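You operate a simulated robot arm through the tools that you are given. There is no shell and no other tool. Be economical: measure what you need, move in short steps, check, and stop when the job is done.

The job below is to be done with a simulated two-armed robot. You get a single attempt, and the scene is never put back.

JOB
Put the bottle on the clear part of the workbench away on the top of the packing bench. Close the top drawer. Take the jar on the clear part of the workbench and put it away on the upper shelf of the goods rack. Take the box on the top of the packing bench and put it away on the shelf behind the lanes. Stack the carton marked "apple" from the top of the packing bench on top of the carton labelled "OAT". Any order will do. Set down upright: bottle, jar, box.

Only the result counts: the job must be done as asked and must still hold three seconds after the hand-in. Knocking over, shifting, dropping, spilling or breaking anything else fails it.

ROBOT AND FRAMES
Two 7-joint arms with two-finger parallel grippers on one trunk, on a base that drives. Base frame: it is fixed to the floor where the robot stands at the start and does not move with it; the origin is under the middle of the robot, x ahead of it, y to its left, z up. Lengths are in m, angles in degrees, forces in N, time in s.
The left shoulder is at the start at [0.06, 0.189, 1.178], the right one opposite. Places, roughly: bottle [0.5, -0.25, 1]; box [0.5, 1.25, 1]; carton [0.5, 1.5, 1]; jar [0.75, -0.25, 1]; shelf behind the lanes (149x24 cm) [-8.74, 2.26, 0.8]; top drawer [0.3, -0.4, 0.7]; top of the packing bench [0.7, 2.5, 0.9]; upper shelf of the goods rack [-1.2, 4.8, 1.2]. Payload 3.43 kg a hand.
The tool frame of a hand sits at the grasp point between the pads (the TCP): z along the fingers, y along the line on which they close. The tips reach 0.03 m beyond it. The gripper opens to 0.094 m. The fingers are 0.028 m wide and 0.01 m thick; the gripper's body (0.05 by 0.096 m) begins 0.055 m behind the TCP.
Orientation is that of the tool frame in the base frame, as a unit quaternion [w, x, y, z]. With the fingers straight down and closing along the base's y, the tool's x points along the base's -x, its y along +y and its z along -z.

CONTROLS
- The arms move only by the tool send_rows. It takes "left_rows", "right_rows" or both (then of equal length, played together; a hand with none holds still); each is a list of rows, each a list of 3 entries, a list of its own where there are three numbers: the turn, a rotation vector about the tool's x, y, z in degrees, then the shift along the tool's x, y, z in m, then the opening, from 0 (shut) to 1 (fully open). In form: [[[wx, wy, wz], [dx, dy, dz], claw], ...]. A call has 1 to 8 rows; each row is the pose to reach, as a shift and turn from the pose commanded when the call began, along the tool's axes at that moment. Each row takes 0.2 s and may step no farther than 0.05 m and 8.6 degrees from the row before; otherwise, or with a gripper value out of range, the whole call is refused. A pose out of reach is approached as far as the arm can. The call stops where the force on the tool passes 40 N (or 10 N more than at its start, if that is more) or the arm is blocked; 0.2 s more then pass. The fingers move at their own pace (about 0.153 m/s each) and stop on an object; they squeeze with about 33 N. The grip force told is the motor's: it shows also when the fingers shut on nothing. Time passes only in rows, and 0.2 s behind the last, so rows that repeat a pose let the fingers close. It gives the time, the measured TCP pose, the force on the tool (base axes), the opening and the grip force at its end, in the units of the frame above (readings bear some noise), with the torque about the TCP (base axes, N m) and any sound that the robot's microphone picked up.
- Cameras (640 x 400 px; columns grow to the right, rows downward): "scene" is now at [-0.0159, -0.036, 1.7061]; the picture's right is [-0.65, -0.76, 0.00], its down [-0.70, 0.61, -0.37] and it looks along [0.28, -0.24, -0.93] (base axes); focal length 253 px, centre (320, 200). "left" rides on the left gripper at [0.076, -0.014, -0.102] in its tool frame; the picture's right is [0.18, 0.98, 0.00], its down [-0.75, 0.14, -0.64] and it looks along [-0.63, 0.12, 0.77] (tool axes); focal length 243 px, centre (320, 200). "right" rides on the right gripper at [0.076, 0.014, -0.103] in its tool frame; the picture's right is [-0.18, 0.98, 0.00], its down [-0.75, -0.14, -0.64] and it looks along [-0.63, -0.12, 0.77] (tool axes); focal length 243 px, centre (320, 200). There is no depth. A picture from a camera that has moved, and an enlarged one, comes with that camera's place and axes in the base frame and with its lens.
- camera(camera): a new picture of that camera. The clock stands still meanwhile.
- slide_trunk(by): slides the trunk up (or, below 0, down) by that many m; the arms and the scene camera ride with it, the base frame stays. It gives what a move gives, with no picture.
- steer(legs): drives the robot by 1 to 6 legs, each [ahead, left, turn to the left] in m, m and degrees, along the robot's own axes; the way and the turn of a leg run together, so that a leg with both is an arc; at most 1.5 m and 180 degrees a leg. The arms and the cameras ride along, it lands a little off, and it stops where it bumps. It gives what a move gives.
- aim_head(pan, tilt): turns the head with the scene camera to pan (to the left, within 86 degrees either way) and tilt (down, from -29 to 69), counted from straight ahead of the robot. It gives what a move gives.
- close_up(camera, box): a new picture of the part [left, top, right, bottom] of that camera's present view, enlarged. The clock stands still meanwhile.
- finish_job(): hands the job in; it is judged then, once.

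Work in short steps. Places have to be worked out from the pictures, the camera data and where the tool is seen: move nearer, look again, correct. Check each grasp and each placing, and mend what went wrong. You have 165 turns and 130 pictures in all, those below and enlarged ones among them. Open the grippers and draw the arms clear of the work before you hand the job in, unless the task says otherwise.

The tools are called after "Call:" as name(argument=value, ...) on one line, values as JSON. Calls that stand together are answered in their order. send_rows: Moves the arms, as the interface text tells. Its arguments: {"type":"object","properties":{"left_rows":{"type":"array"},"right_rows":{"type":"array"}},"required":[]} The other tools are called the same way: slide_trunk (by) slides the trunk up or down; steer (legs) drives the base; aim_head (pan, tilt) turns the head that bears the scene camera; camera (camera) takes a picture; close_up (camera, box) takes an enlarged picture of a part of a camera's view; finish_job () hands the job in.

At the start:

```text
time_s: 0.0
left_tcp_pos: [0.408, -0.064, 1.144]
left_tool_rot: [0.0, 0.0, 1.0, -0.001]
left_force: [-0.6, 0.3, 0.1]
left_ft_torque: [-0.02, -0.02, -0.03]
left_gripper_width: 0.0938
left_grip_force: 0.0
right_tcp_pos: [0.2324, -0.341, 1.136]
right_tool_rot: [0.001, 0.001, 1.0, 0.0]
right_force: [-0.3, -1.1, 0.6]
right_ft_torque: [0.0, 0.01, 0.0]
right_gripper_width: 0.0943
right_grip_force: 0.1
trunk travel left (down, up): [-0.85, 0.14]
robot x, y, heading: [0.0026, 0.0026, -0.0]
head pan, tilt: [-40.8, 68.3]
```

scene: 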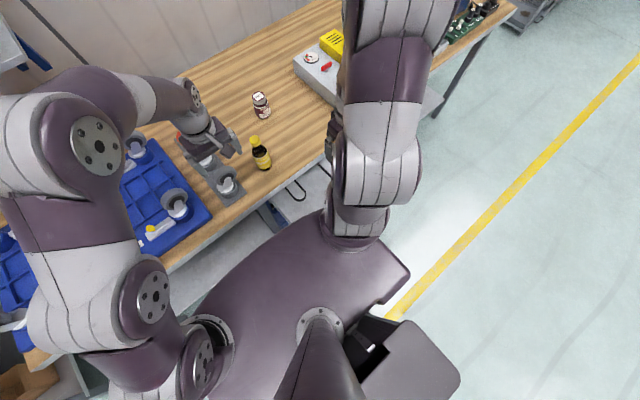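
right: 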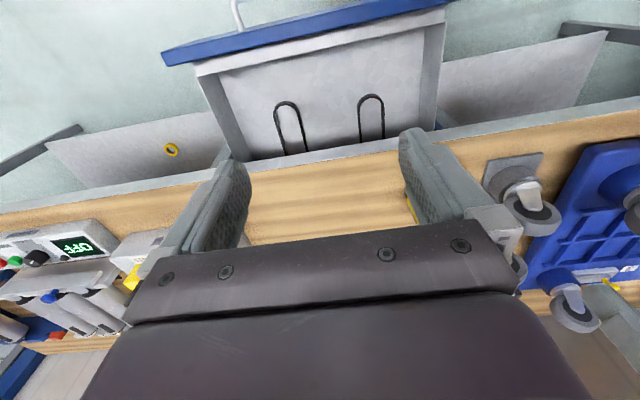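
left: 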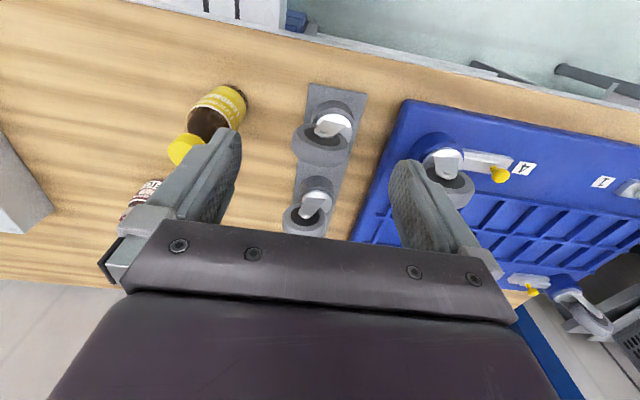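

I start by getting a cleaner overview of the workbench and drawer, with the head panned to the bottle/jar zone.

Call:
aim_head(pan=-15, tilt=50)

Call:
camera(camera="scene")

Call:
aim_head(pan=70, tilt=25)

Call:
camera(camera="scene")

```text
time_s: 0.9
left_tcp_pos: [0.408, -0.0632, 1.1451]
left_tool_rot: [0.0, 0.0, 1.0, 0.0]
left_force: [0.0, 0.3, 0.6]
left_ft_torque: [0.02, 0.02, 0.0]
left_gripper_width: 0.094
left_grip_force: 0.0
right_tcp_pos: [0.2317, -0.3406, 1.136]
right_tool_rot: [0.0, 0.001, 1.0, -0.001]
right_force: [0.0, -0.2, 0.4]
right_ft_torque: [0.0, -0.03, -0.01]
right_gripper_width: 0.0941
right_grip_force: 0.1
trunk travel left (down, up): [-0.85, 0.14]
robot x, y, heading: [0.0002, -0.0015, -0.1]
head pan, tilt: [-15.0, 50.0]
```

```text
126 pictures are left
camera scene: at [0.0156, -0.019, 1.7276], right [-0.26, -0.97, 0.0], down [-0.74, 0.2, -0.64], along [0.62, -0.17, -0.77], focal length 253 px, centre (320, 200)
```

scene: 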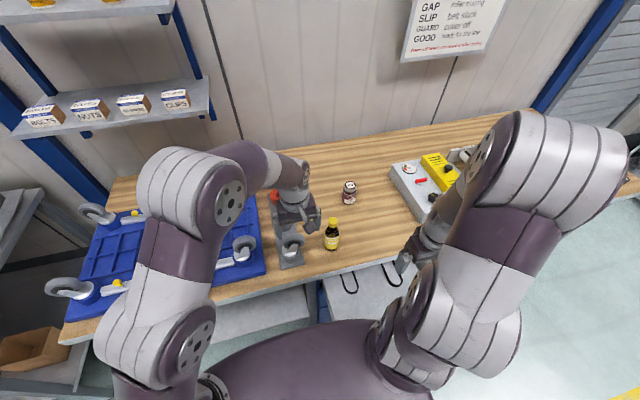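

```text
time_s: 2.5
left_tcp_pos: [0.408, -0.0637, 1.1459]
left_tool_rot: [-0.001, 0.0, 1.0, 0.0]
left_force: [0.8, 0.4, -0.1]
left_ft_torque: [-0.02, -0.01, 0.03]
left_gripper_width: 0.0939
left_grip_force: 0.0
right_tcp_pos: [0.2323, -0.3405, 1.136]
right_tool_rot: [-0.001, -0.001, 1.0, 0.0]
right_force: [0.0, 0.4, -0.4]
right_ft_torque: [0.02, -0.03, -0.03]
right_gripper_width: 0.0937
right_grip_force: 0.0
trunk travel left (down, up): [-0.85, 0.14]
robot x, y, heading: [0.0031, 0.0025, -0.3]
head pan, tilt: [70.0, 25.0]
```

```text
125 pictures are left
camera scene: at [-0.0271, 0.0875, 1.7651], right [0.94, -0.34, 0.0], down [-0.14, -0.4, -0.91], along [0.31, 0.85, -0.42], focal length 253 px, centre (320, 200)
```

scene: 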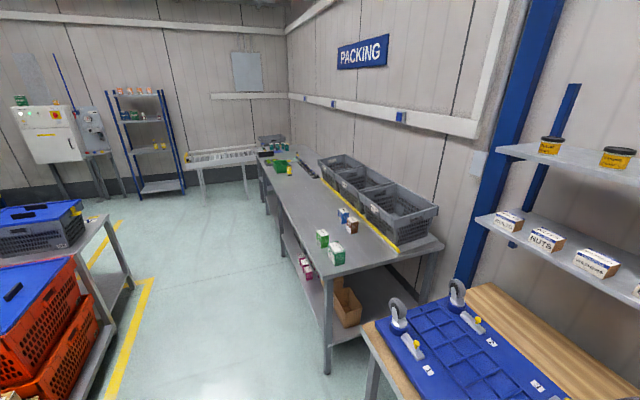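

The top drawer sticks out toward the robot (front near x≈0.18). I back up 0.3 m so I can see and push it.

Call:
steer(legs=[[-0.3, 0, 0]])

Call:
aim_head(pan=-45, tilt=55)

Call:
camera(camera="scene")

Call:
camera(camera="right")

```text
time_s: 4.5
left_tcp_pos: [0.106, -0.0632, 1.1443]
left_tool_rot: [0.0, -0.001, 1.0, 0.0]
left_force: [0.7, 0.4, 0.3]
left_ft_torque: [-0.01, 0.01, 0.0]
left_gripper_width: 0.0938
left_grip_force: 0.0
right_tcp_pos: [-0.0673, -0.3409, 1.1358]
right_tool_rot: [0.0, -0.001, 1.0, 0.0]
right_force: [-0.2, -0.8, 0.2]
right_ft_torque: [0.02, 0.01, -0.01]
right_gripper_width: 0.0939
right_grip_force: 0.2
trunk travel left (down, up): [-0.85, 0.14]
robot x, y, heading: [-0.3008, -0.0001, 0.2]
head pan, tilt: [70.0, 25.0]
```

```text
time_s: 6.5
left_tcp_pos: [0.1055, -0.0629, 1.1455]
left_tool_rot: [0.0, 0.0, 1.0, 0.001]
left_force: [-0.8, 0.0, 0.1]
left_ft_torque: [0.01, 0.01, 0.0]
left_gripper_width: 0.0942
left_grip_force: 0.0
right_tcp_pos: [-0.0685, -0.3416, 1.1356]
right_tool_rot: [0.0, -0.001, 1.0, 0.0]
right_force: [0.0, 0.1, 0.0]
right_ft_torque: [-0.04, 0.01, 0.03]
right_gripper_width: 0.094
right_grip_force: 0.2
trunk travel left (down, up): [-0.85, 0.14]
robot x, y, heading: [-0.3051, -0.0001, 0.4]
head pan, tilt: [-45.0, 55.0]
```

```text
124 pictures are left
camera scene: at [-0.3102, -0.0503, 1.7211], right [-0.7, -0.71, 0.0], down [-0.58, 0.58, -0.57], along [0.41, -0.4, -0.82], focal length 253 px, centre (320, 200)
```

scene: 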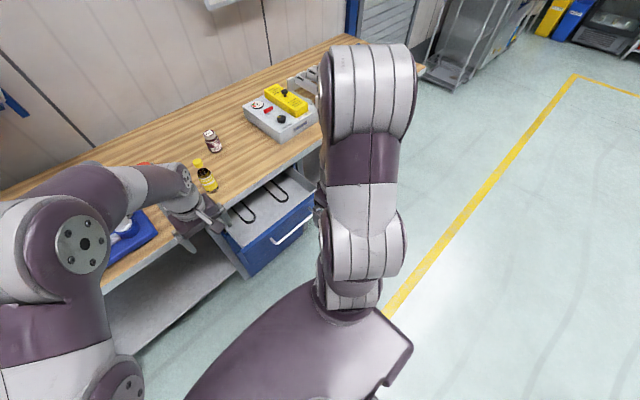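

```text
123 pictures are left
camera right: at [-0.1459, -0.3258, 1.2377], right [0.18, 0.98, 0.0], down [0.75, -0.14, 0.64], along [0.63, -0.12, -0.77], focal length 243 px, centre (320, 200)
```

right: 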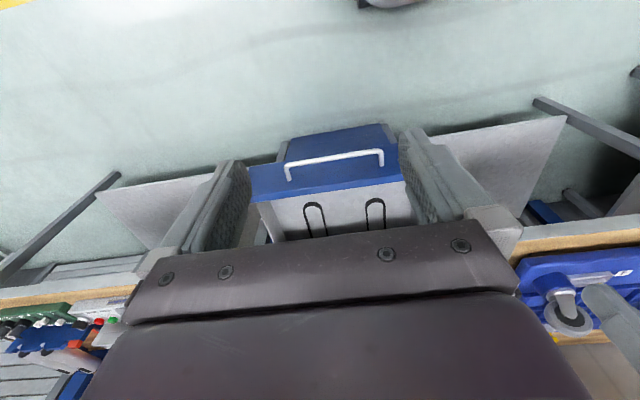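

Drawer front is at x≈0.17, handle bar around [0.15, -0.345, 0.74]; closed it should sit near x≈0.36. I lower the closed right hand to handle height in front of it.

Call:
send_rows(right_rows=[[[0, 0, 0], [0, 0, 0.05], 0], [[0, 0, 0], [0, 0, 0.1], 0], [[0, 0, 0], [0, 0, 0.15], 0], [[0, 0, 0], [0, 0, 0.2], 0], [[0, 0, 0], [0, 0, 0.25], 0], [[0, 0, 0], [0, 0, 0.3], 0], [[0, 0, 0], [0, 0, 0.35], 0], [[0, 0, 0], [0, 0, 0.4], 0]])

Call:
steer(legs=[[0.1, 0, 0]])

Call:
camera(camera="scene")

Call:
camera(camera="right")

```text
time_s: 8.3
left_tcp_pos: [0.1062, -0.0641, 1.1455]
left_tool_rot: [0.0, -0.002, 1.0, 0.001]
left_force: [0.2, 0.1, 0.7]
left_ft_torque: [0.01, -0.03, -0.02]
left_gripper_width: 0.0939
left_grip_force: 0.2
right_tcp_pos: [-0.0703, -0.341, 0.7333]
right_tool_rot: [0.0, 0.0, 1.0, -0.001]
right_force: [-0.3, -0.4, -0.5]
right_ft_torque: [-0.02, -0.01, -0.01]
right_gripper_width: 0.0
right_grip_force: 33.1
trunk travel left (down, up): [-0.85, 0.14]
robot x, y, heading: [-0.3017, 0.0025, 0.1]
head pan, tilt: [-45.0, 55.0]
```

```text
time_s: 9.4
left_tcp_pos: [0.2037, -0.0622, 1.145]
left_tool_rot: [0.0, -0.002, 1.0, 0.0]
left_force: [0.6, -0.7, 0.4]
left_ft_torque: [-0.03, 0.03, 0.0]
left_gripper_width: 0.094
left_grip_force: 0.2
right_tcp_pos: [0.0289, -0.3398, 0.7341]
right_tool_rot: [0.001, -0.002, 1.0, 0.0]
right_force: [-0.1, -0.4, -0.4]
right_ft_torque: [0.0, 0.01, 0.0]
right_gripper_width: 0.0
right_grip_force: 33.4
trunk travel left (down, up): [-0.85, 0.14]
robot x, y, heading: [-0.2046, 0.0, 0.6]
head pan, tilt: [-45.0, 55.0]
```

```text
122 pictures are left
camera scene: at [-0.2114, -0.0502, 1.7211], right [-0.71, -0.71, 0.0], down [-0.58, 0.58, -0.57], along [0.41, -0.4, -0.82], focal length 253 px, centre (320, 200)
```

scene: 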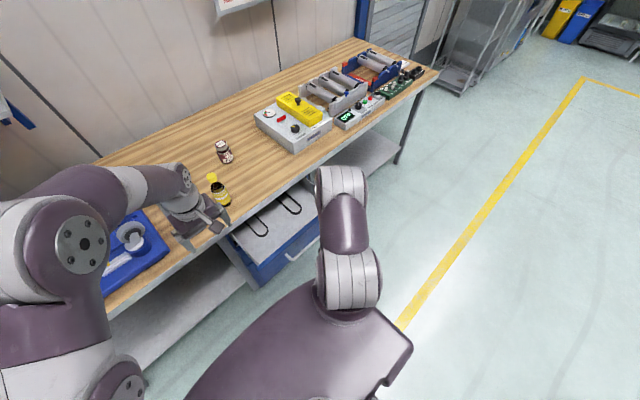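

```text
121 pictures are left
camera right: at [-0.0481, -0.3252, 0.8372], right [0.18, 0.98, 0.0], down [0.75, -0.14, 0.64], along [0.63, -0.12, -0.77], focal length 243 px, centre (320, 200)
```

right: 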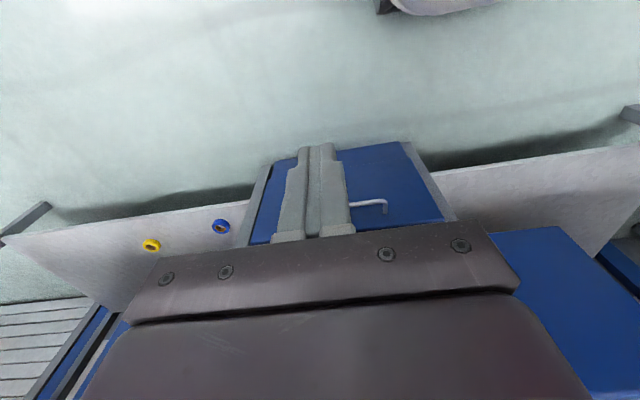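

The view shows the top drawer's front hidden right behind the palm, as expected. I push forward along +x.

Call:
send_rows(right_rows=[[[0, 0, 0], [-0.04, 0, 0], 0], [[0, 0, 0], [-0.08, 0, 0], 0], [[0, 0, 0], [-0.11, 0, 0], 0], [[0, 0, 0], [-0.14, 0, 0], 0], [[0, 0, 0], [-0.17, 0, 0], 0], [[0, 0, 0], [-0.2, 0, 0], 0], [[0, 0, 0], [-0.23, 0, 0], 0], [[0, 0, 0], [-0.25, 0, 0], 0]])

Call:
camera(camera="scene")

```text
time_s: 11.2
left_tcp_pos: [0.204, -0.0625, 1.1449]
left_tool_rot: [-0.001, -0.001, 1.0, 0.001]
left_force: [0.1, 0.0, -0.7]
left_ft_torque: [0.0, 0.0, 0.01]
left_gripper_width: 0.0937
left_grip_force: 0.1
right_tcp_pos: [0.2803, -0.3393, 0.7354]
right_tool_rot: [0.0, -0.001, 1.0, 0.0]
right_force: [0.1, 0.0, -1.0]
right_ft_torque: [0.03, 0.02, 0.01]
right_gripper_width: 0.0
right_grip_force: 33.6
trunk travel left (down, up): [-0.85, 0.14]
robot x, y, heading: [-0.2029, 0.0019, 0.5]
head pan, tilt: [-45.0, 55.0]
```

```text
120 pictures are left
camera scene: at [-0.2108, -0.0501, 1.7211], right [-0.71, -0.71, 0.0], down [-0.58, 0.58, -0.57], along [0.41, -0.4, -0.82], focal length 253 px, centre (320, 200)
```

scene: 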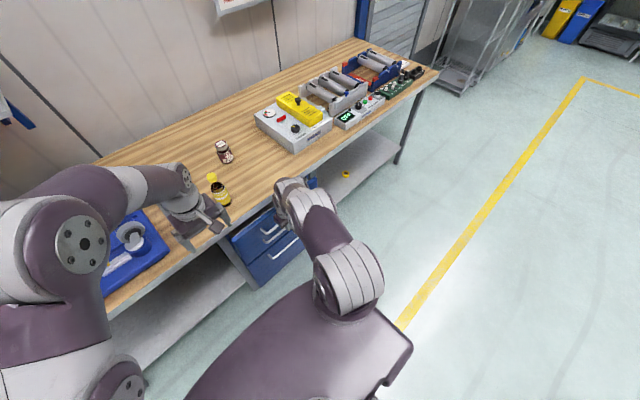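

The drawer is moving in, nearly closed. I keep pushing gently until the force rises.

Call:
send_rows(right_rows=[[[0, 0, 0], [-0.015, 0, 0], 0], [[0, 0, 0], [-0.03, 0, 0], 0], [[0, 0, 0], [-0.04, 0, 0], 0], [[0, 0, 0], [-0.05, 0, 0], 0], [[0, 0, 0], [-0.06, 0, 0], 0]])

Call:
camera(camera="scene")

```text
time_s: 12.4
left_tcp_pos: [0.2009, -0.0633, 1.1464]
left_tool_rot: [0.001, -0.001, 1.0, 0.0]
left_force: [-0.4, -0.5, 0.1]
left_ft_torque: [0.05, 0.0, 0.02]
left_gripper_width: 0.094
left_grip_force: 0.1
right_tcp_pos: [0.327, -0.3412, 0.7457]
right_tool_rot: [0.0, 0.001, 1.0, 0.0]
right_force: [-28.9, 0.8, -13.2]
right_ft_torque: [-0.07, -0.06, 0.25]
right_gripper_width: 0.0
right_grip_force: 32.8
right hand out of reach, approached as far as the arm can: row 4, 5
trunk travel left (down, up): [-0.85, 0.14]
robot x, y, heading: [-0.2023, -0.0006, 0.1]
head pan, tilt: [-45.0, 55.0]
```

```text
119 pictures are left
camera scene: at [-0.2147, -0.0511, 1.7208], right [-0.71, -0.71, 0.0], down [-0.58, 0.58, -0.57], along [0.41, -0.4, -0.82], focal length 253 px, centre (320, 200)
```

scene: 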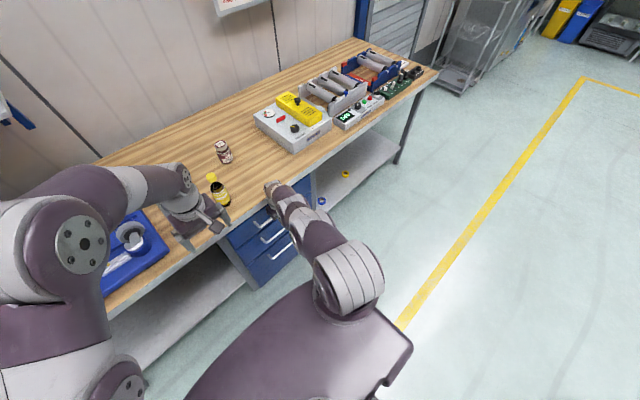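

Force jumped to ~29 N, so the drawer is probably at its stop. I retract and look closely.

Call:
send_rows(right_rows=[[[0, 0, 0], [0.05, 0, 0], 0], [[0, 0, 0], [0.1, 0, 0], 0], [[0, 0, 0], [0.15, 0, 0], 0], [[0, 0, 0], [0.2, 0, 0], 0], [[0, 0, 0], [0.25, 0, 0], 0], [[0, 0, 0], [0.3, 0, 0], 0]])

Call:
close_up(camera="scene", box=[200, 140, 360, 300])

```text
time_s: 13.8
left_tcp_pos: [0.204, -0.0632, 1.1461]
left_tool_rot: [0.001, -0.002, 1.0, -0.001]
left_force: [0.0, -1.0, 0.9]
left_ft_torque: [0.03, -0.02, 0.02]
left_gripper_width: 0.0937
left_grip_force: 0.1
right_tcp_pos: [0.0255, -0.3399, 0.7403]
right_tool_rot: [0.001, -0.002, 1.0, 0.0]
right_force: [-0.3, 0.1, 0.1]
right_ft_torque: [0.0, -0.01, -0.01]
right_gripper_width: 0.0
right_grip_force: 33.1
trunk travel left (down, up): [-0.85, 0.14]
robot x, y, heading: [-0.2041, 0.0008, 0.3]
head pan, tilt: [-45.0, 55.0]
```

```text
2.50 times, centred on (280, 220) of scene
camera zoom: at [-0.2127, -0.0509, 1.7211], right [-0.71, -0.71, 0.0], down [-0.58, 0.58, -0.57], along [0.41, -0.4, -0.82], focal length 632 px, centre (420, 150)
```

zoom: 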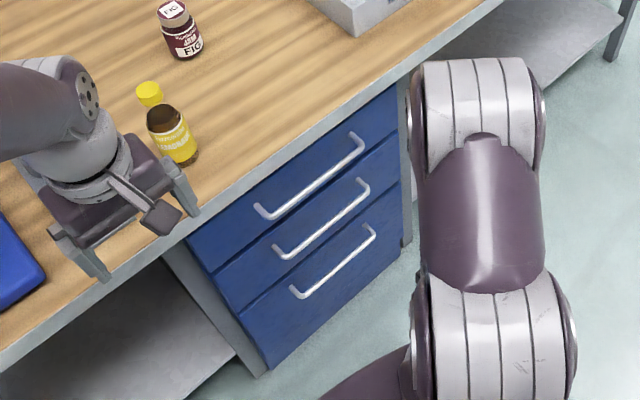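

The drawer is flush and closed. I raise the right hand clear and drive to robot ≈(0, -0.15) to take jar (right) and bottle (left).

Call:
send_rows(right_rows=[[[0, 0, 0], [0, 0, -0.05], 0.5], [[0, 0, 0], [0, 0, -0.1], 1], [[0, 0, 0], [0, 0, -0.15], 1], [[0, 0, 0], [0, 0, -0.2], 1], [[0, 0, 0], [0, 0, -0.25], 1], [[0, 0, 0], [0, 0, -0.3], 1], [[0, 0, 0], [0, 0, -0.35], 1]])

Call:
steer(legs=[[0.2, -0.15, 0]])

Call:
aim_head(pan=-5, tilt=60)

Call:
camera(camera="scene")

Call:
camera(camera="left")

Call:
camera(camera="right")

```text
time_s: 15.4
left_tcp_pos: [0.203, -0.0607, 1.146]
left_tool_rot: [0.001, -0.002, 1.0, -0.001]
left_force: [-0.6, -0.1, -0.2]
left_ft_torque: [-0.01, 0.01, 0.0]
left_gripper_width: 0.0941
left_grip_force: 0.0
right_tcp_pos: [0.0244, -0.3346, 1.0932]
right_tool_rot: [0.0, -0.002, 1.0, 0.0]
right_force: [-0.1, 0.3, 0.0]
right_ft_torque: [0.0, -0.01, -0.02]
right_gripper_width: 0.0942
right_grip_force: 0.0
trunk travel left (down, up): [-0.85, 0.14]
robot x, y, heading: [-0.1998, 0.0004, 0.1]
head pan, tilt: [-45.0, 55.0]
```

```text
time_s: 17.2
left_tcp_pos: [0.4037, -0.2127, 1.1459]
left_tool_rot: [0.001, -0.001, 1.0, 0.0]
left_force: [-0.9, 0.0, 0.0]
left_ft_torque: [0.0, -0.02, -0.02]
left_gripper_width: 0.094
left_grip_force: 0.0
right_tcp_pos: [0.2258, -0.4859, 1.0918]
right_tool_rot: [0.0, -0.001, 1.0, 0.001]
right_force: [1.2, 0.5, -0.1]
right_ft_torque: [-0.01, -0.02, -0.02]
right_gripper_width: 0.0939
right_grip_force: 0.1
trunk travel left (down, up): [-0.85, 0.14]
robot x, y, heading: [-0.0025, -0.1534, 0.2]
head pan, tilt: [-45.0, 55.0]
```

```text
time_s: 18.3
left_tcp_pos: [0.4046, -0.2127, 1.1462]
left_tool_rot: [0.001, 0.0, 1.0, 0.0]
left_force: [0.8, 0.7, 0.4]
left_ft_torque: [0.01, -0.02, 0.0]
left_gripper_width: 0.0943
left_grip_force: 0.0
right_tcp_pos: [0.226, -0.4851, 1.0922]
right_tool_rot: [0.0, 0.0, 1.0, 0.0]
right_force: [0.4, -0.3, -0.4]
right_ft_torque: [0.0, 0.04, -0.01]
right_gripper_width: 0.0942
right_grip_force: 0.1
trunk travel left (down, up): [-0.85, 0.14]
robot x, y, heading: [-0.0017, -0.1476, 0.0]
head pan, tilt: [-5.0, 60.0]
```

```text
117 pictures are left
camera scene: at [0.0035, -0.1546, 1.7151], right [-0.09, -1.0, 0.0], down [-0.86, 0.07, -0.5], along [0.5, -0.04, -0.87], focal length 253 px, centre (320, 200)
```

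scene: 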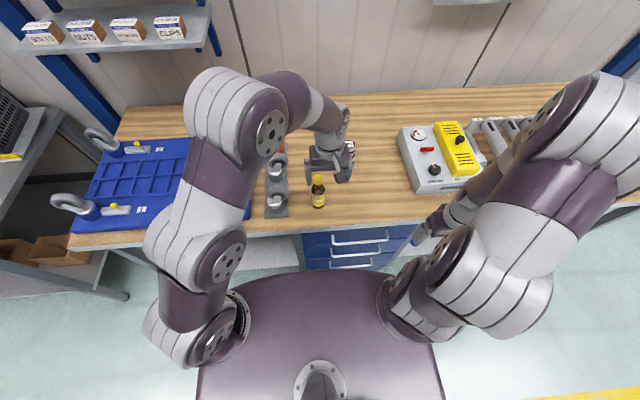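

```text
116 pictures are left
camera left: at [0.3281, -0.2272, 1.2486], right [-0.19, 0.98, 0.0], down [0.75, 0.14, 0.64], along [0.63, 0.12, -0.77], focal length 243 px, centre (320, 200)
```

left: 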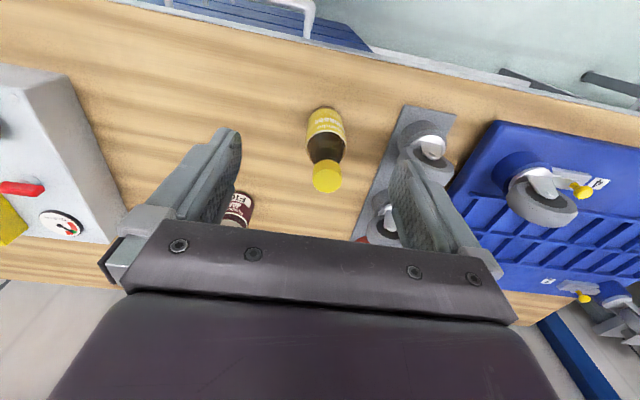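

```text
115 pictures are left
camera right: at [0.1488, -0.4717, 1.1946], right [0.18, 0.98, 0.0], down [0.75, -0.14, 0.64], along [0.63, -0.12, -0.77], focal length 243 px, centre (320, 200)
```

right: 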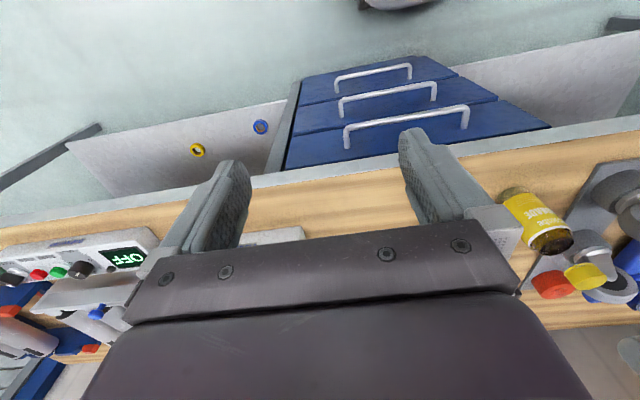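

Bottle is at ≈[0.485,-0.19] (cap z≈1.02); jar ≈[0.70,-0.325]. I tilt the left hand 45° and bring it to a pre-grasp behind the bottle, while tilting the right hand 60° in place.

Call:
send_rows(left_rows=[[[0, -7.5, 0], [0.005, 0.004, 0.0], 1], [[0, -15, 0], [0.005, 0.008, 0.01], 1], [[0, -22.5, 0], [0.005, 0.012, 0.02], 1], [[0, -30, 0], [0.005, 0.016, 0.04], 1], [[0, -37.5, 0], [0.005, 0.022, 0.06], 1], [[0, -45, 0], [0.005, 0.022, 0.08], 1], [[0, -45, 0], [0.005, 0.022, 0.1], 1], [[0, -45, 0], [0.005, 0.022, 0.126], 1]], right_rows=[[[0, -7.5, 0], [0, 0, 0], 1], [[0, -15, 0], [0, 0, 0], 1], [[0, -22.5, 0], [0, 0, 0], 1], [[0, -30, 0], [0, 0, 0], 1], [[0, -37.5, 0], [0, 0, 0], 1], [[0, -45, 0], [0, 0, 0], 1], [[0, -52.5, 0], [0, 0, 0], 1], [[0, -60, 0], [0, 0, 0], 1]])

Call:
camera(camera="left")

Call:
camera(camera="right")

Call:
camera(camera="scene")

```text
time_s: 20.1
left_tcp_pos: [0.3996, -0.1914, 1.0193]
left_tool_rot: [0.384, -0.001, 0.924, 0.0]
left_force: [-0.1, -0.3, 0.7]
left_ft_torque: [0.02, -0.02, 0.01]
left_gripper_width: 0.0942
left_grip_force: 0.1
right_tcp_pos: [0.2264, -0.4986, 1.0926]
right_tool_rot: [0.461, 0.001, 0.887, 0.013]
right_force: [-0.3, -0.4, 0.6]
right_ft_torque: [-0.04, -0.01, -0.02]
right_gripper_width: 0.0937
right_grip_force: 0.1
right hand out of reach, approached as far as the arm can: row 7, 8
trunk travel left (down, up): [-0.85, 0.14]
robot x, y, heading: [-0.0023, -0.1529, -0.0]
head pan, tilt: [-5.0, 60.0]
```

```text
114 pictures are left
camera left: at [0.2737, -0.2053, 1.0387], right [-0.13, 0.98, -0.13], down [0.08, 0.14, 0.99], along [0.99, 0.12, -0.09], focal length 243 px, centre (320, 200)
```

left: 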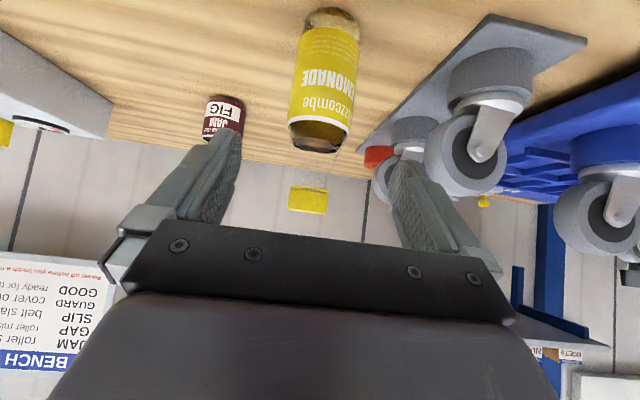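

```text
113 pictures are left
camera right: at [0.0989, -0.4851, 1.0877], right [0.1, 0.98, 0.17], down [-0.09, -0.17, 0.98], along [0.99, -0.11, 0.07], focal length 243 px, centre (320, 200)
```

right: 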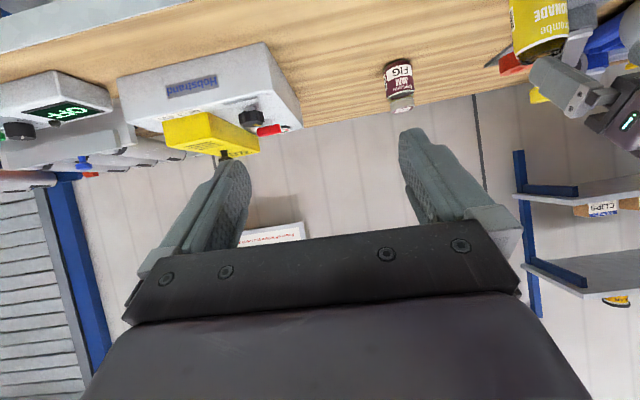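

```text
112 pictures are left
camera scene: at [0.0046, -0.1548, 1.7151], right [-0.09, -1.0, 0.0], down [-0.86, 0.07, -0.5], along [0.5, -0.04, -0.87], focal length 253 px, centre (320, 200)
```

scene: 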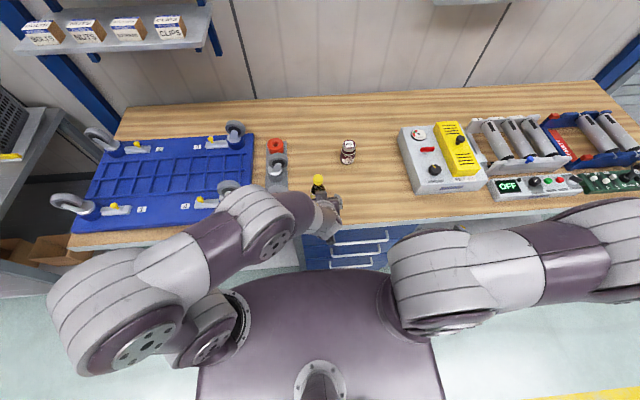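

The bottle is centred between the left fingers (~0.06 m wide). I advance 0.12 m along the tool axis and close.

Call:
send_rows(left_rows=[[[0, 0, 0], [0, 0, 0.04], 1], [[0, 0, 0], [0, 0, 0.08], 1], [[0, 0, 0], [0, 0, 0.1], 1], [[0, 0, 0], [0, 0, 0.12], 1], [[0, 0, 0], [0, 0, 0.12], 0], [[0, 0, 0], [0, 0, 0.12], 0], [[0, 0, 0], [0, 0, 0.12], 0]])

Call:
camera(camera="left")

```text
time_s: 21.7
left_tcp_pos: [0.4856, -0.1905, 0.9348]
left_tool_rot: [0.383, -0.001, 0.924, 0.001]
left_force: [-0.6, -0.2, 0.1]
left_ft_torque: [0.0, 0.01, 0.01]
left_gripper_width: 0.059
left_grip_force: 32.7
right_tcp_pos: [0.2269, -0.4998, 1.0905]
right_tool_rot: [0.46, 0.002, 0.888, 0.013]
right_force: [0.1, -0.1, 0.2]
right_ft_torque: [0.04, 0.03, 0.0]
right_gripper_width: 0.0939
right_grip_force: 0.0
trunk travel left (down, up): [-0.85, 0.14]
robot x, y, heading: [-0.0026, -0.1476, 0.3]
head pan, tilt: [-5.0, 60.0]
```

```text
111 pictures are left
camera left: at [0.3582, -0.2052, 0.9538], right [-0.13, 0.98, -0.13], down [0.08, 0.14, 0.99], along [0.99, 0.12, -0.1], focal length 243 px, centre (320, 200)
```

left: 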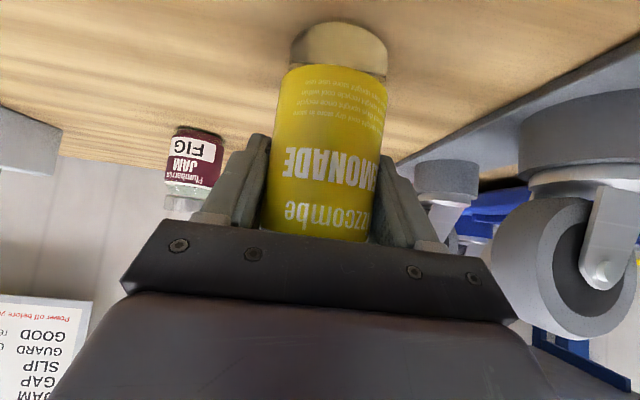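

Grip on the bottle is firm (0.059 m wide). I lift it straight up first and then pull it back and to the left.

Call:
send_rows(left_rows=[[[0, 0, 0], [-0.03, 0, -0.03], 0], [[0, 0, 0], [-0.06, 0, -0.06], 0], [[0, 0, 0], [-0.09, 0, -0.09], 0], [[0, 0, 0], [-0.12, 0, -0.12], 0], [[0, 0, 0], [-0.15, 0, -0.15], 0], [[0, 0, 0], [-0.13, 0.02, -0.18], 0], [[0, 0, 0], [-0.11, 0.05, -0.2], 0], [[0, 0, 0], [-0.09, 0.08, -0.225], 0]])

Call:
camera(camera="scene")

```text
time_s: 23.5
left_tcp_pos: [0.3884, -0.1096, 1.1575]
left_tool_rot: [0.384, 0.0, 0.923, -0.001]
left_force: [-0.9, 0.6, -3.7]
left_ft_torque: [-0.03, -0.03, -0.03]
left_gripper_width: 0.0589
left_grip_force: 32.7
right_tcp_pos: [0.226, -0.4982, 1.0911]
right_tool_rot: [0.46, 0.001, 0.888, 0.013]
right_force: [0.7, -0.6, 0.4]
right_ft_torque: [-0.02, 0.03, 0.01]
right_gripper_width: 0.094
right_grip_force: 0.0
trunk travel left (down, up): [-0.85, 0.14]
robot x, y, heading: [-0.0018, -0.1509, -0.1]
head pan, tilt: [-5.0, 60.0]
```

```text
110 pictures are left
camera scene: at [0.003, -0.1536, 1.715], right [-0.09, -1.0, 0.0], down [-0.86, 0.07, -0.5], along [0.5, -0.04, -0.87], focal length 253 px, centre (320, 200)
```

scene: 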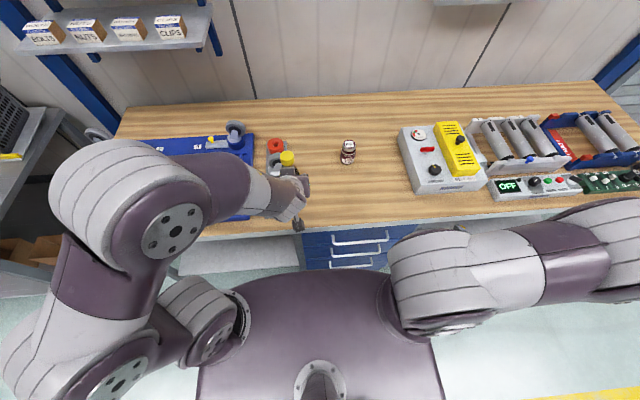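

Bottle is held clear. Jar centre ≈[0.69,-0.325], top z≈0.955. I move the right hand to a pre-grasp ~0.14 m short of the jar.

Call:
send_rows(right_rows=[[[0, 0, 0], [-0.0106, 0.02, 0.043], 1], [[0, 0, 0], [-0.0212, 0.04, 0.086], 1], [[0, 0, 0], [-0.0318, 0.06, 0.129], 1], [[0, 0, 0], [-0.0424, 0.08, 0.172], 1], [[0, 0, 0], [-0.053, 0.1, 0.215], 1], [[0, 0, 0], [-0.0636, 0.12, 0.258], 1], [[0, 0, 0], [-0.0742, 0.14, 0.301], 1], [[0, 0, 0], [-0.085, 0.16, 0.343], 1]])

Call:
camera(camera="right")

Call:
camera(camera="scene")

```text
time_s: 25.3
left_tcp_pos: [0.3915, -0.1111, 1.1569]
left_tool_rot: [0.382, 0.0, 0.924, 0.001]
left_force: [1.0, -0.7, -3.7]
left_ft_torque: [-0.01, 0.01, 0.0]
left_gripper_width: 0.0588
left_grip_force: 32.9
right_tcp_pos: [0.5549, -0.3826, 0.9658]
right_tool_rot: [0.46, -0.01, 0.888, 0.02]
right_force: [0.0, -0.3, -0.6]
right_ft_torque: [-0.01, 0.01, 0.02]
right_gripper_width: 0.0943
right_grip_force: 0.0
right hand out of reach, approached as far as the arm can: row 1, 2, 3, 4, 5, 6, 7, 8
trunk travel left (down, up): [-0.85, 0.14]
robot x, y, heading: [-0.0014, -0.1537, -0.1]
head pan, tilt: [-5.0, 60.0]
```

```text
109 pictures are left
camera right: at [0.4252, -0.3722, 0.9631], right [0.07, 0.98, 0.17], down [-0.08, -0.17, 0.98], along [0.99, -0.09, 0.07], focal length 243 px, centre (320, 200)
```

right: 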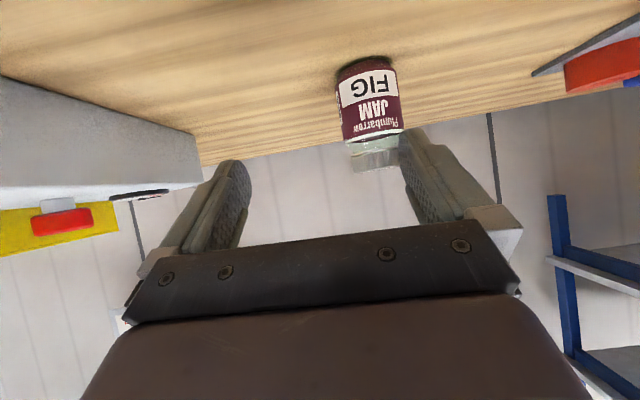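

```text
108 pictures are left
camera scene: at [0.0083, -0.1554, 1.715], right [-0.09, -1.0, 0.0], down [-0.86, 0.07, -0.5], along [0.5, -0.04, -0.87], focal length 253 px, centre (320, 200)
```

scene: 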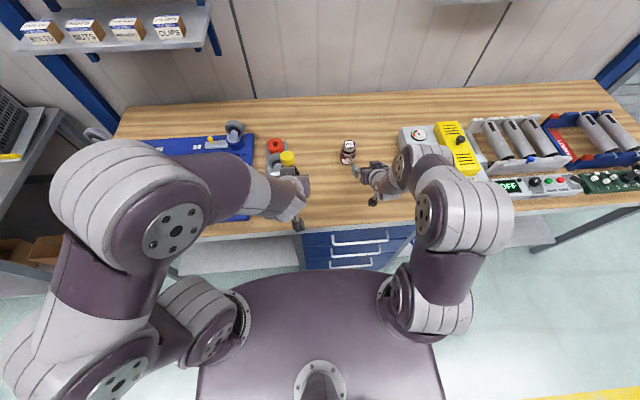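

The wrist seems to hit its limit near 55° tilt. I ease the tilt back by ~8° and see whether the pose tracks.

Call:
send_rows(right_rows=[[[0, 8, 0], [0, 0, 0], 1], [[0, 8, 0], [0, 0, 0], 1]])

```text
time_s: 25.9
left_tcp_pos: [0.3888, -0.1107, 1.1561]
left_tool_rot: [0.382, 0.0, 0.924, 0.0]
left_force: [-0.6, -0.5, -3.6]
left_ft_torque: [0.03, 0.01, -0.02]
left_gripper_width: 0.0586
left_grip_force: 33.2
right_tcp_pos: [0.5519, -0.383, 0.9662]
right_tool_rot: [0.396, 0.0, 0.918, 0.013]
right_force: [1.0, -0.2, 0.4]
right_ft_torque: [-0.04, -0.04, 0.0]
right_gripper_width: 0.0938
right_grip_force: 0.0
trunk travel left (down, up): [-0.85, 0.14]
robot x, y, heading: [-0.0025, -0.1515, -0.0]
head pan, tilt: [-5.0, 60.0]
```

Now tilt is 47° and tracking properly — good enough for shelf placing. I line up in y with the jar, 0.1 m short of it.

Call:
send_rows(right_rows=[[[0, 0, 0], [-0.029, 0.029, 0.017], 1], [[0, 0, 0], [-0.058, 0.058, 0.035], 1], [[0, 0, 0], [-0.058, 0.058, 0.035], 1]])

Call:
camera(camera="right")

```text
time_s: 26.7
left_tcp_pos: [0.3875, -0.1115, 1.1586]
left_tool_rot: [0.383, 0.0, 0.924, 0.0]
left_force: [0.1, -0.1, -4.0]
left_ft_torque: [0.02, -0.01, 0.01]
left_gripper_width: 0.0589
left_grip_force: 32.8
right_tcp_pos: [0.6144, -0.324, 0.9861]
right_tool_rot: [0.397, 0.001, 0.918, 0.013]
right_force: [0.4, -0.6, 0.3]
right_ft_torque: [-0.01, 0.02, 0.02]
right_gripper_width: 0.0941
right_grip_force: 0.0
trunk travel left (down, up): [-0.85, 0.14]
robot x, y, heading: [-0.0077, -0.1494, 0.0]
head pan, tilt: [-5.0, 60.0]
```

```text
107 pictures are left
camera right: at [0.4866, -0.3113, 1.0015], right [0.12, 0.98, 0.16], down [0.05, -0.16, 0.99], along [0.99, -0.11, -0.07], focal length 243 px, centre (320, 200)
```

right: 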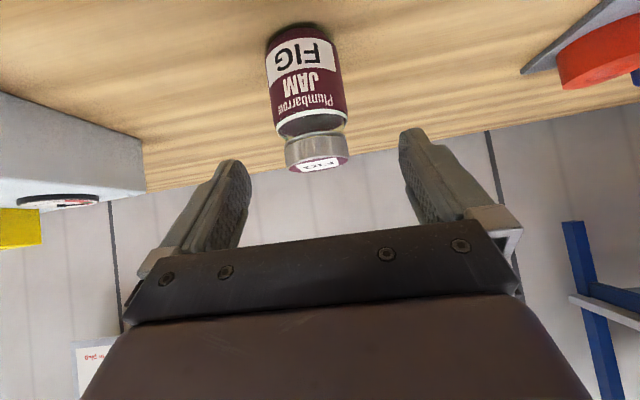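

Jar sits at ≈[0.683,-0.327], 0.052 m wide, well between the fingers. I advance 0.1 m and close.

Call:
send_rows(right_rows=[[[0, 0, 0], [0.001, -0.004, 0.035], 1], [[0, 0, 0], [0.002, -0.005, 0.07], 1], [[0, 0, 0], [0.003, -0.006, 0.097], 1], [[0, 0, 0], [0.003, -0.006, 0.097], 0], [[0, 0, 0], [0.003, -0.006, 0.097], 0], [[0, 0, 0], [0.003, -0.006, 0.097], 0]])

Call:
camera(camera="right")

```text
time_s: 28.1
left_tcp_pos: [0.3885, -0.1111, 1.1576]
left_tool_rot: [0.383, -0.001, 0.924, 0.001]
left_force: [1.0, -0.1, -3.3]
left_ft_torque: [0.01, -0.03, -0.02]
left_gripper_width: 0.0588
left_grip_force: 33.0
right_tcp_pos: [0.6842, -0.3292, 0.9163]
right_tool_rot: [0.397, 0.001, 0.918, 0.012]
right_force: [0.1, -0.9, -0.6]
right_ft_torque: [0.03, -0.05, 0.0]
right_gripper_width: 0.0624
right_grip_force: 33.0
trunk travel left (down, up): [-0.85, 0.14]
robot x, y, heading: [-0.0005, -0.1497, -0.0]
head pan, tilt: [-5.0, 60.0]
```

```text
106 pictures are left
camera right: at [0.5556, -0.3158, 0.9311], right [0.12, 0.98, 0.16], down [0.05, -0.16, 0.99], along [0.99, -0.11, -0.07], focal length 243 px, centre (320, 200)
```

right: 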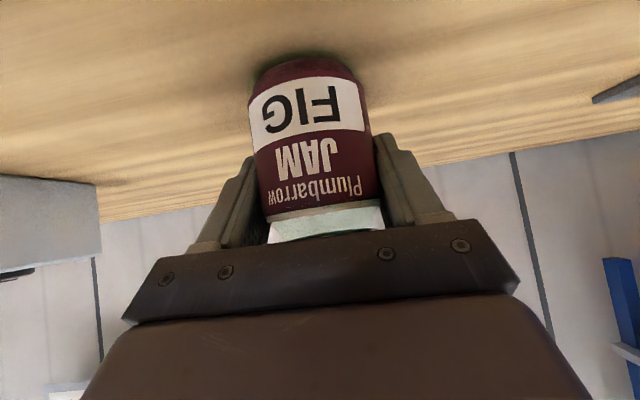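

Jar gripped (0.062 m). I lift it ~0.19 m and draw it back toward the robot.

Call:
send_rows(right_rows=[[[0, 0, 0], [-0.035, 0, -0.033], 0], [[0, 0, 0], [-0.07, 0, -0.066], 0], [[0, 0, 0], [-0.105, 0, -0.099], 0], [[0, 0, 0], [-0.14, 0, -0.132], 0], [[0, 0, 0], [-0.107, 0, -0.167], 0], [[0, 0, 0], [-0.074, 0, -0.202], 0], [[0, 0, 0], [-0.041, 0, -0.237], 0], [[0, 0, 0], [-0.008, 0, -0.272], 0]])

Call:
steer(legs=[[-0.4, 0, 0]])

Call:
aim_head(pan=60, tilt=30)

Call:
camera(camera="scene")

```text
time_s: 29.9
left_tcp_pos: [0.3857, -0.113, 1.1576]
left_tool_rot: [0.383, -0.001, 0.924, 0.001]
left_force: [-0.4, 0.3, -4.5]
left_ft_torque: [0.01, -0.02, -0.01]
left_gripper_width: 0.0589
left_grip_force: 33.2
right_tcp_pos: [0.5052, -0.3374, 1.0931]
right_tool_rot: [0.394, -0.038, 0.918, 0.011]
right_force: [1.2, -3.5, 0.7]
right_ft_torque: [0.27, 0.09, 0.03]
right_gripper_width: 0.0003
right_grip_force: 33.0
right hand out of reach, approached as far as the arm can: row 7, 8
trunk travel left (down, up): [-0.85, 0.14]
robot x, y, heading: [-0.0066, -0.1549, -0.2]
head pan, tilt: [-5.0, 60.0]
```

```text
time_s: 32.4
left_tcp_pos: [-0.0133, -0.1121, 1.157]
left_tool_rot: [0.383, -0.001, 0.924, 0.001]
left_force: [-0.3, 0.9, -3.5]
left_ft_torque: [0.02, 0.0, 0.0]
left_gripper_width: 0.0588
left_grip_force: 33.1
right_tcp_pos: [0.1063, -0.3421, 1.0936]
right_tool_rot: [0.396, 0.0, 0.918, 0.016]
right_force: [-0.5, 0.0, -0.2]
right_ft_torque: [0.03, -0.01, -0.01]
right_gripper_width: 0.0
right_grip_force: 32.3
trunk travel left (down, up): [-0.85, 0.14]
robot x, y, heading: [-0.4035, -0.1535, 0.0]
head pan, tilt: [-5.0, 60.0]
```

```text
time_s: 33.8
left_tcp_pos: [-0.0137, -0.112, 1.1576]
left_tool_rot: [0.384, 0.0, 0.923, 0.0]
left_force: [-0.7, -0.5, -4.0]
left_ft_torque: [-0.05, 0.04, -0.05]
left_gripper_width: 0.0587
left_grip_force: 33.1
right_tcp_pos: [0.1068, -0.343, 1.0925]
right_tool_rot: [0.396, 0.0, 0.918, 0.016]
right_force: [-0.4, 0.1, 0.4]
right_ft_torque: [0.0, 0.0, -0.01]
right_gripper_width: 0.0001
right_grip_force: 32.7
trunk travel left (down, up): [-0.85, 0.14]
robot x, y, heading: [-0.4095, -0.1511, 0.0]
head pan, tilt: [60.0, 30.0]
```

```text
105 pictures are left
camera scene: at [-0.4191, -0.0708, 1.7571], right [0.87, -0.5, 0.0], down [-0.25, -0.43, -0.87], along [0.43, 0.75, -0.5], focal length 253 px, centre (320, 200)
```

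scene: 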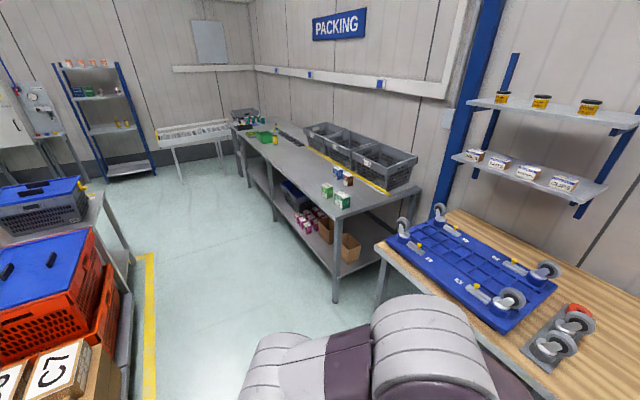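

The right gripper is shut on nothing — the jar slipped out. I must find it before anything else.

Call:
aim_head(pan=-5, tilt=50)

Call:
camera(camera="scene")

Call:
camera(camera="right")

```text
time_s: 35.1
left_tcp_pos: [-0.0134, -0.1118, 1.1582]
left_tool_rot: [0.383, -0.001, 0.924, 0.001]
left_force: [-0.1, -0.3, -4.0]
left_ft_torque: [0.01, 0.02, 0.0]
left_gripper_width: 0.0589
left_grip_force: 33.1
right_tcp_pos: [0.1063, -0.3414, 1.0913]
right_tool_rot: [0.395, 0.001, 0.918, 0.015]
right_force: [0.0, -0.9, 0.0]
right_ft_torque: [0.01, 0.0, 0.02]
right_gripper_width: 0.0001
right_grip_force: 32.8
trunk travel left (down, up): [-0.85, 0.14]
robot x, y, heading: [-0.4029, -0.15, 0.1]
head pan, tilt: [-5.0, 50.0]
```

```text
104 pictures are left
camera scene: at [-0.3875, -0.1557, 1.7276], right [-0.09, -1.0, 0.0], down [-0.76, 0.07, -0.64], along [0.64, -0.06, -0.77], focal length 253 px, centre (320, 200)
```

scene: 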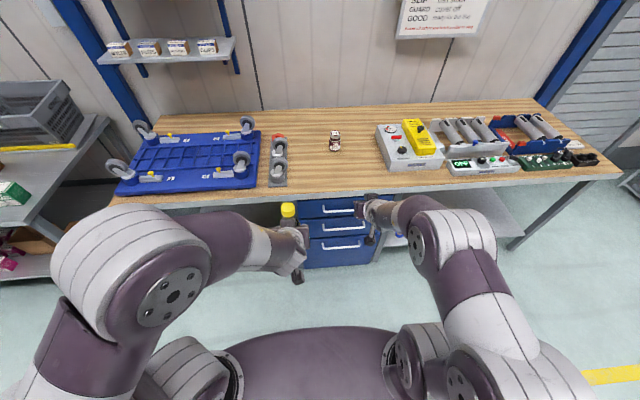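

```text
103 pictures are left
camera right: at [-0.021, -0.3289, 1.1083], right [0.11, 0.98, 0.16], down [0.05, -0.17, 0.98], along [0.99, -0.1, -0.07], focal length 243 px, centre (320, 200)
```

right: 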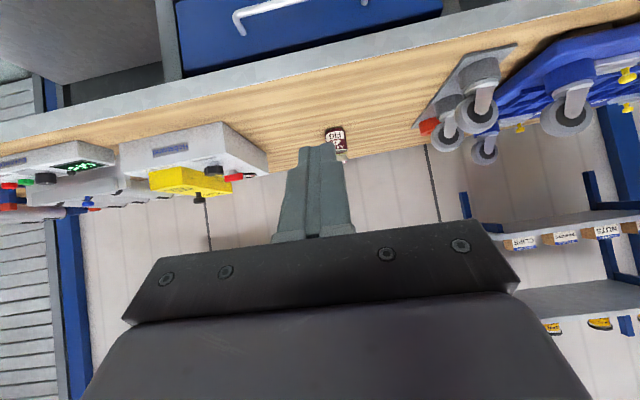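

Luckily the jar still stands upright near its old place (≈[0.685,-0.33]). I return, opening the right hand, and relook from close.

Call:
send_rows(right_rows=[[[0, 0, 0], [0, 0, 0], 1], [[0, 0, 0], [0, 0, 0], 1], [[0, 0, 0], [0, 0, 0], 1]])

Call:
steer(legs=[[0.4, 0, 0]])

Call:
camera(camera="right")

Call:
aim_head(pan=-20, tilt=55)

Call:
close_up(camera="scene", box=[200, 80, 360, 180])

```text
time_s: 35.9
left_tcp_pos: [-0.015, -0.1123, 1.1584]
left_tool_rot: [0.383, -0.001, 0.924, 0.001]
left_force: [0.4, -0.5, -4.1]
left_ft_torque: [-0.03, -0.03, -0.01]
left_gripper_width: 0.059
left_grip_force: 33.1
right_tcp_pos: [0.1078, -0.3417, 1.0921]
right_tool_rot: [0.395, 0.0, 0.919, 0.016]
right_force: [-0.4, 0.7, 0.4]
right_ft_torque: [0.03, 0.02, 0.01]
right_gripper_width: 0.0941
right_grip_force: 0.1
trunk travel left (down, up): [-0.85, 0.14]
robot x, y, heading: [-0.4061, -0.15, 0.1]
head pan, tilt: [-5.0, 50.0]
```

```text
time_s: 38.4
left_tcp_pos: [0.3798, -0.1115, 1.1581]
left_tool_rot: [0.382, 0.001, 0.924, -0.001]
left_force: [0.4, 0.6, -3.7]
left_ft_torque: [-0.03, 0.0, 0.01]
left_gripper_width: 0.0587
left_grip_force: 32.4
right_tcp_pos: [0.5017, -0.3425, 1.0933]
right_tool_rot: [0.396, 0.0, 0.918, 0.015]
right_force: [0.0, -0.7, -0.1]
right_ft_torque: [-0.02, 0.02, 0.02]
right_gripper_width: 0.0944
right_grip_force: 0.0
trunk travel left (down, up): [-0.85, 0.14]
robot x, y, heading: [-0.0095, -0.1465, 0.0]
head pan, tilt: [-5.0, 50.0]
```

```text
102 pictures are left
camera right: at [0.3737, -0.3291, 1.1086], right [0.11, 0.98, 0.16], down [0.05, -0.17, 0.98], along [0.99, -0.1, -0.07], focal length 243 px, centre (320, 200)
```

right: 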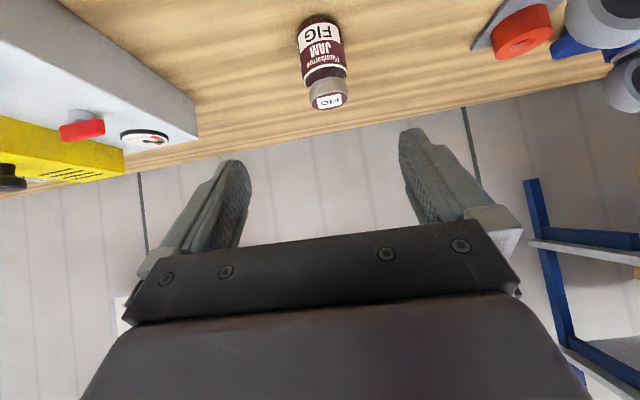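

```text
time_s: 39.2
left_tcp_pos: [0.3812, -0.1117, 1.1573]
left_tool_rot: [0.383, 0.0, 0.924, 0.0]
left_force: [0.2, -0.3, -3.7]
left_ft_torque: [0.02, -0.01, 0.02]
left_gripper_width: 0.0589
left_grip_force: 33.2
right_tcp_pos: [0.5031, -0.3423, 1.0917]
right_tool_rot: [0.396, 0.001, 0.918, 0.016]
right_force: [0.5, -0.8, -0.1]
right_ft_torque: [-0.03, 0.0, 0.0]
right_gripper_width: 0.094
right_grip_force: 0.1
trunk travel left (down, up): [-0.85, 0.14]
robot x, y, heading: [-0.0114, -0.1531, 0.0]
head pan, tilt: [-20.0, 55.0]
```

```text
4.00 times, centred on (280, 130) of scene
camera zoom: at [-0.0003, -0.174, 1.7211], right [-0.34, -0.94, 0.0], down [-0.77, 0.28, -0.57], along [0.54, -0.2, -0.82], focal length 1012 px, centre (480, 480)
```

zoom: 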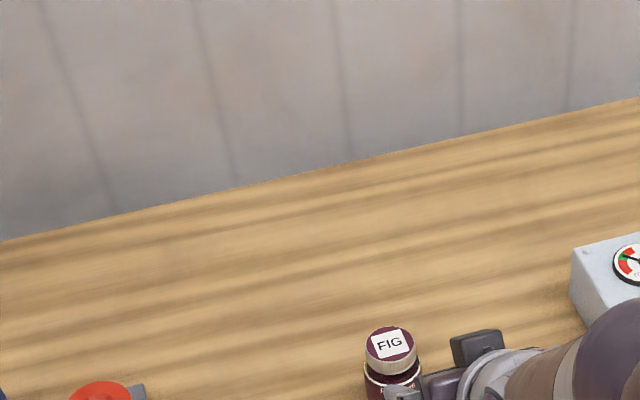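

Jar is confirmed at ≈[0.682,-0.329], top ≈0.965. I regrasp lower (TCP z≈0.90), with roll corrected, without lifting yet.

Call:
send_rows(right_rows=[[[0.5, 0, -0.3], [0.003, 0.001, 0.045], 1], [[1, 0, -0.5], [0.006, 0.002, 0.09], 1], [[1.5, 0, -0.8], [0.009, 0.003, 0.135], 1], [[1.5, 0, -0.8], [0.011, 0.004, 0.18], 1], [[1.5, 0, -0.8], [0.012, 0.005, 0.22], 1], [[1.5, 0, -0.8], [0.013, 0.006, 0.25], 1], [[1.5, 0, -0.8], [0.013, 0.006, 0.266], 1], [[1.5, 0, -0.8], [0.013, 0.006, 0.266], 1]])

Call:
camera(camera="right")

```text
time_s: 41.0
left_tcp_pos: [0.3813, -0.1128, 1.1587]
left_tool_rot: [0.383, 0.001, 0.924, 0.0]
left_force: [0.7, -0.2, -3.9]
left_ft_torque: [0.03, 0.03, -0.01]
left_gripper_width: 0.0587
left_grip_force: 33.2
right_tcp_pos: [0.6848, -0.3295, 0.9006]
right_tool_rot: [0.395, -0.001, 0.919, 0.001]
right_force: [-1.3, 0.1, 0.6]
right_ft_torque: [0.0, -0.06, -0.01]
right_gripper_width: 0.0939
right_grip_force: 0.1
right hand out of reach, approached as far as the arm can: row 1, 2, 3
trunk travel left (down, up): [-0.85, 0.14]
robot x, y, heading: [-0.012, -0.1489, -0.1]
head pan, tilt: [-20.0, 55.0]
```

```text
100 pictures are left
camera right: at [0.5586, -0.3143, 0.9156], right [0.12, 0.98, 0.13], down [0.05, -0.14, 0.99], along [0.99, -0.12, -0.07], focal length 243 px, centre (320, 200)
```

right: 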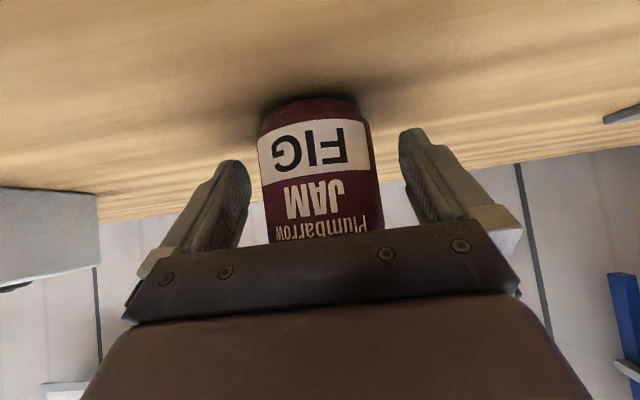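

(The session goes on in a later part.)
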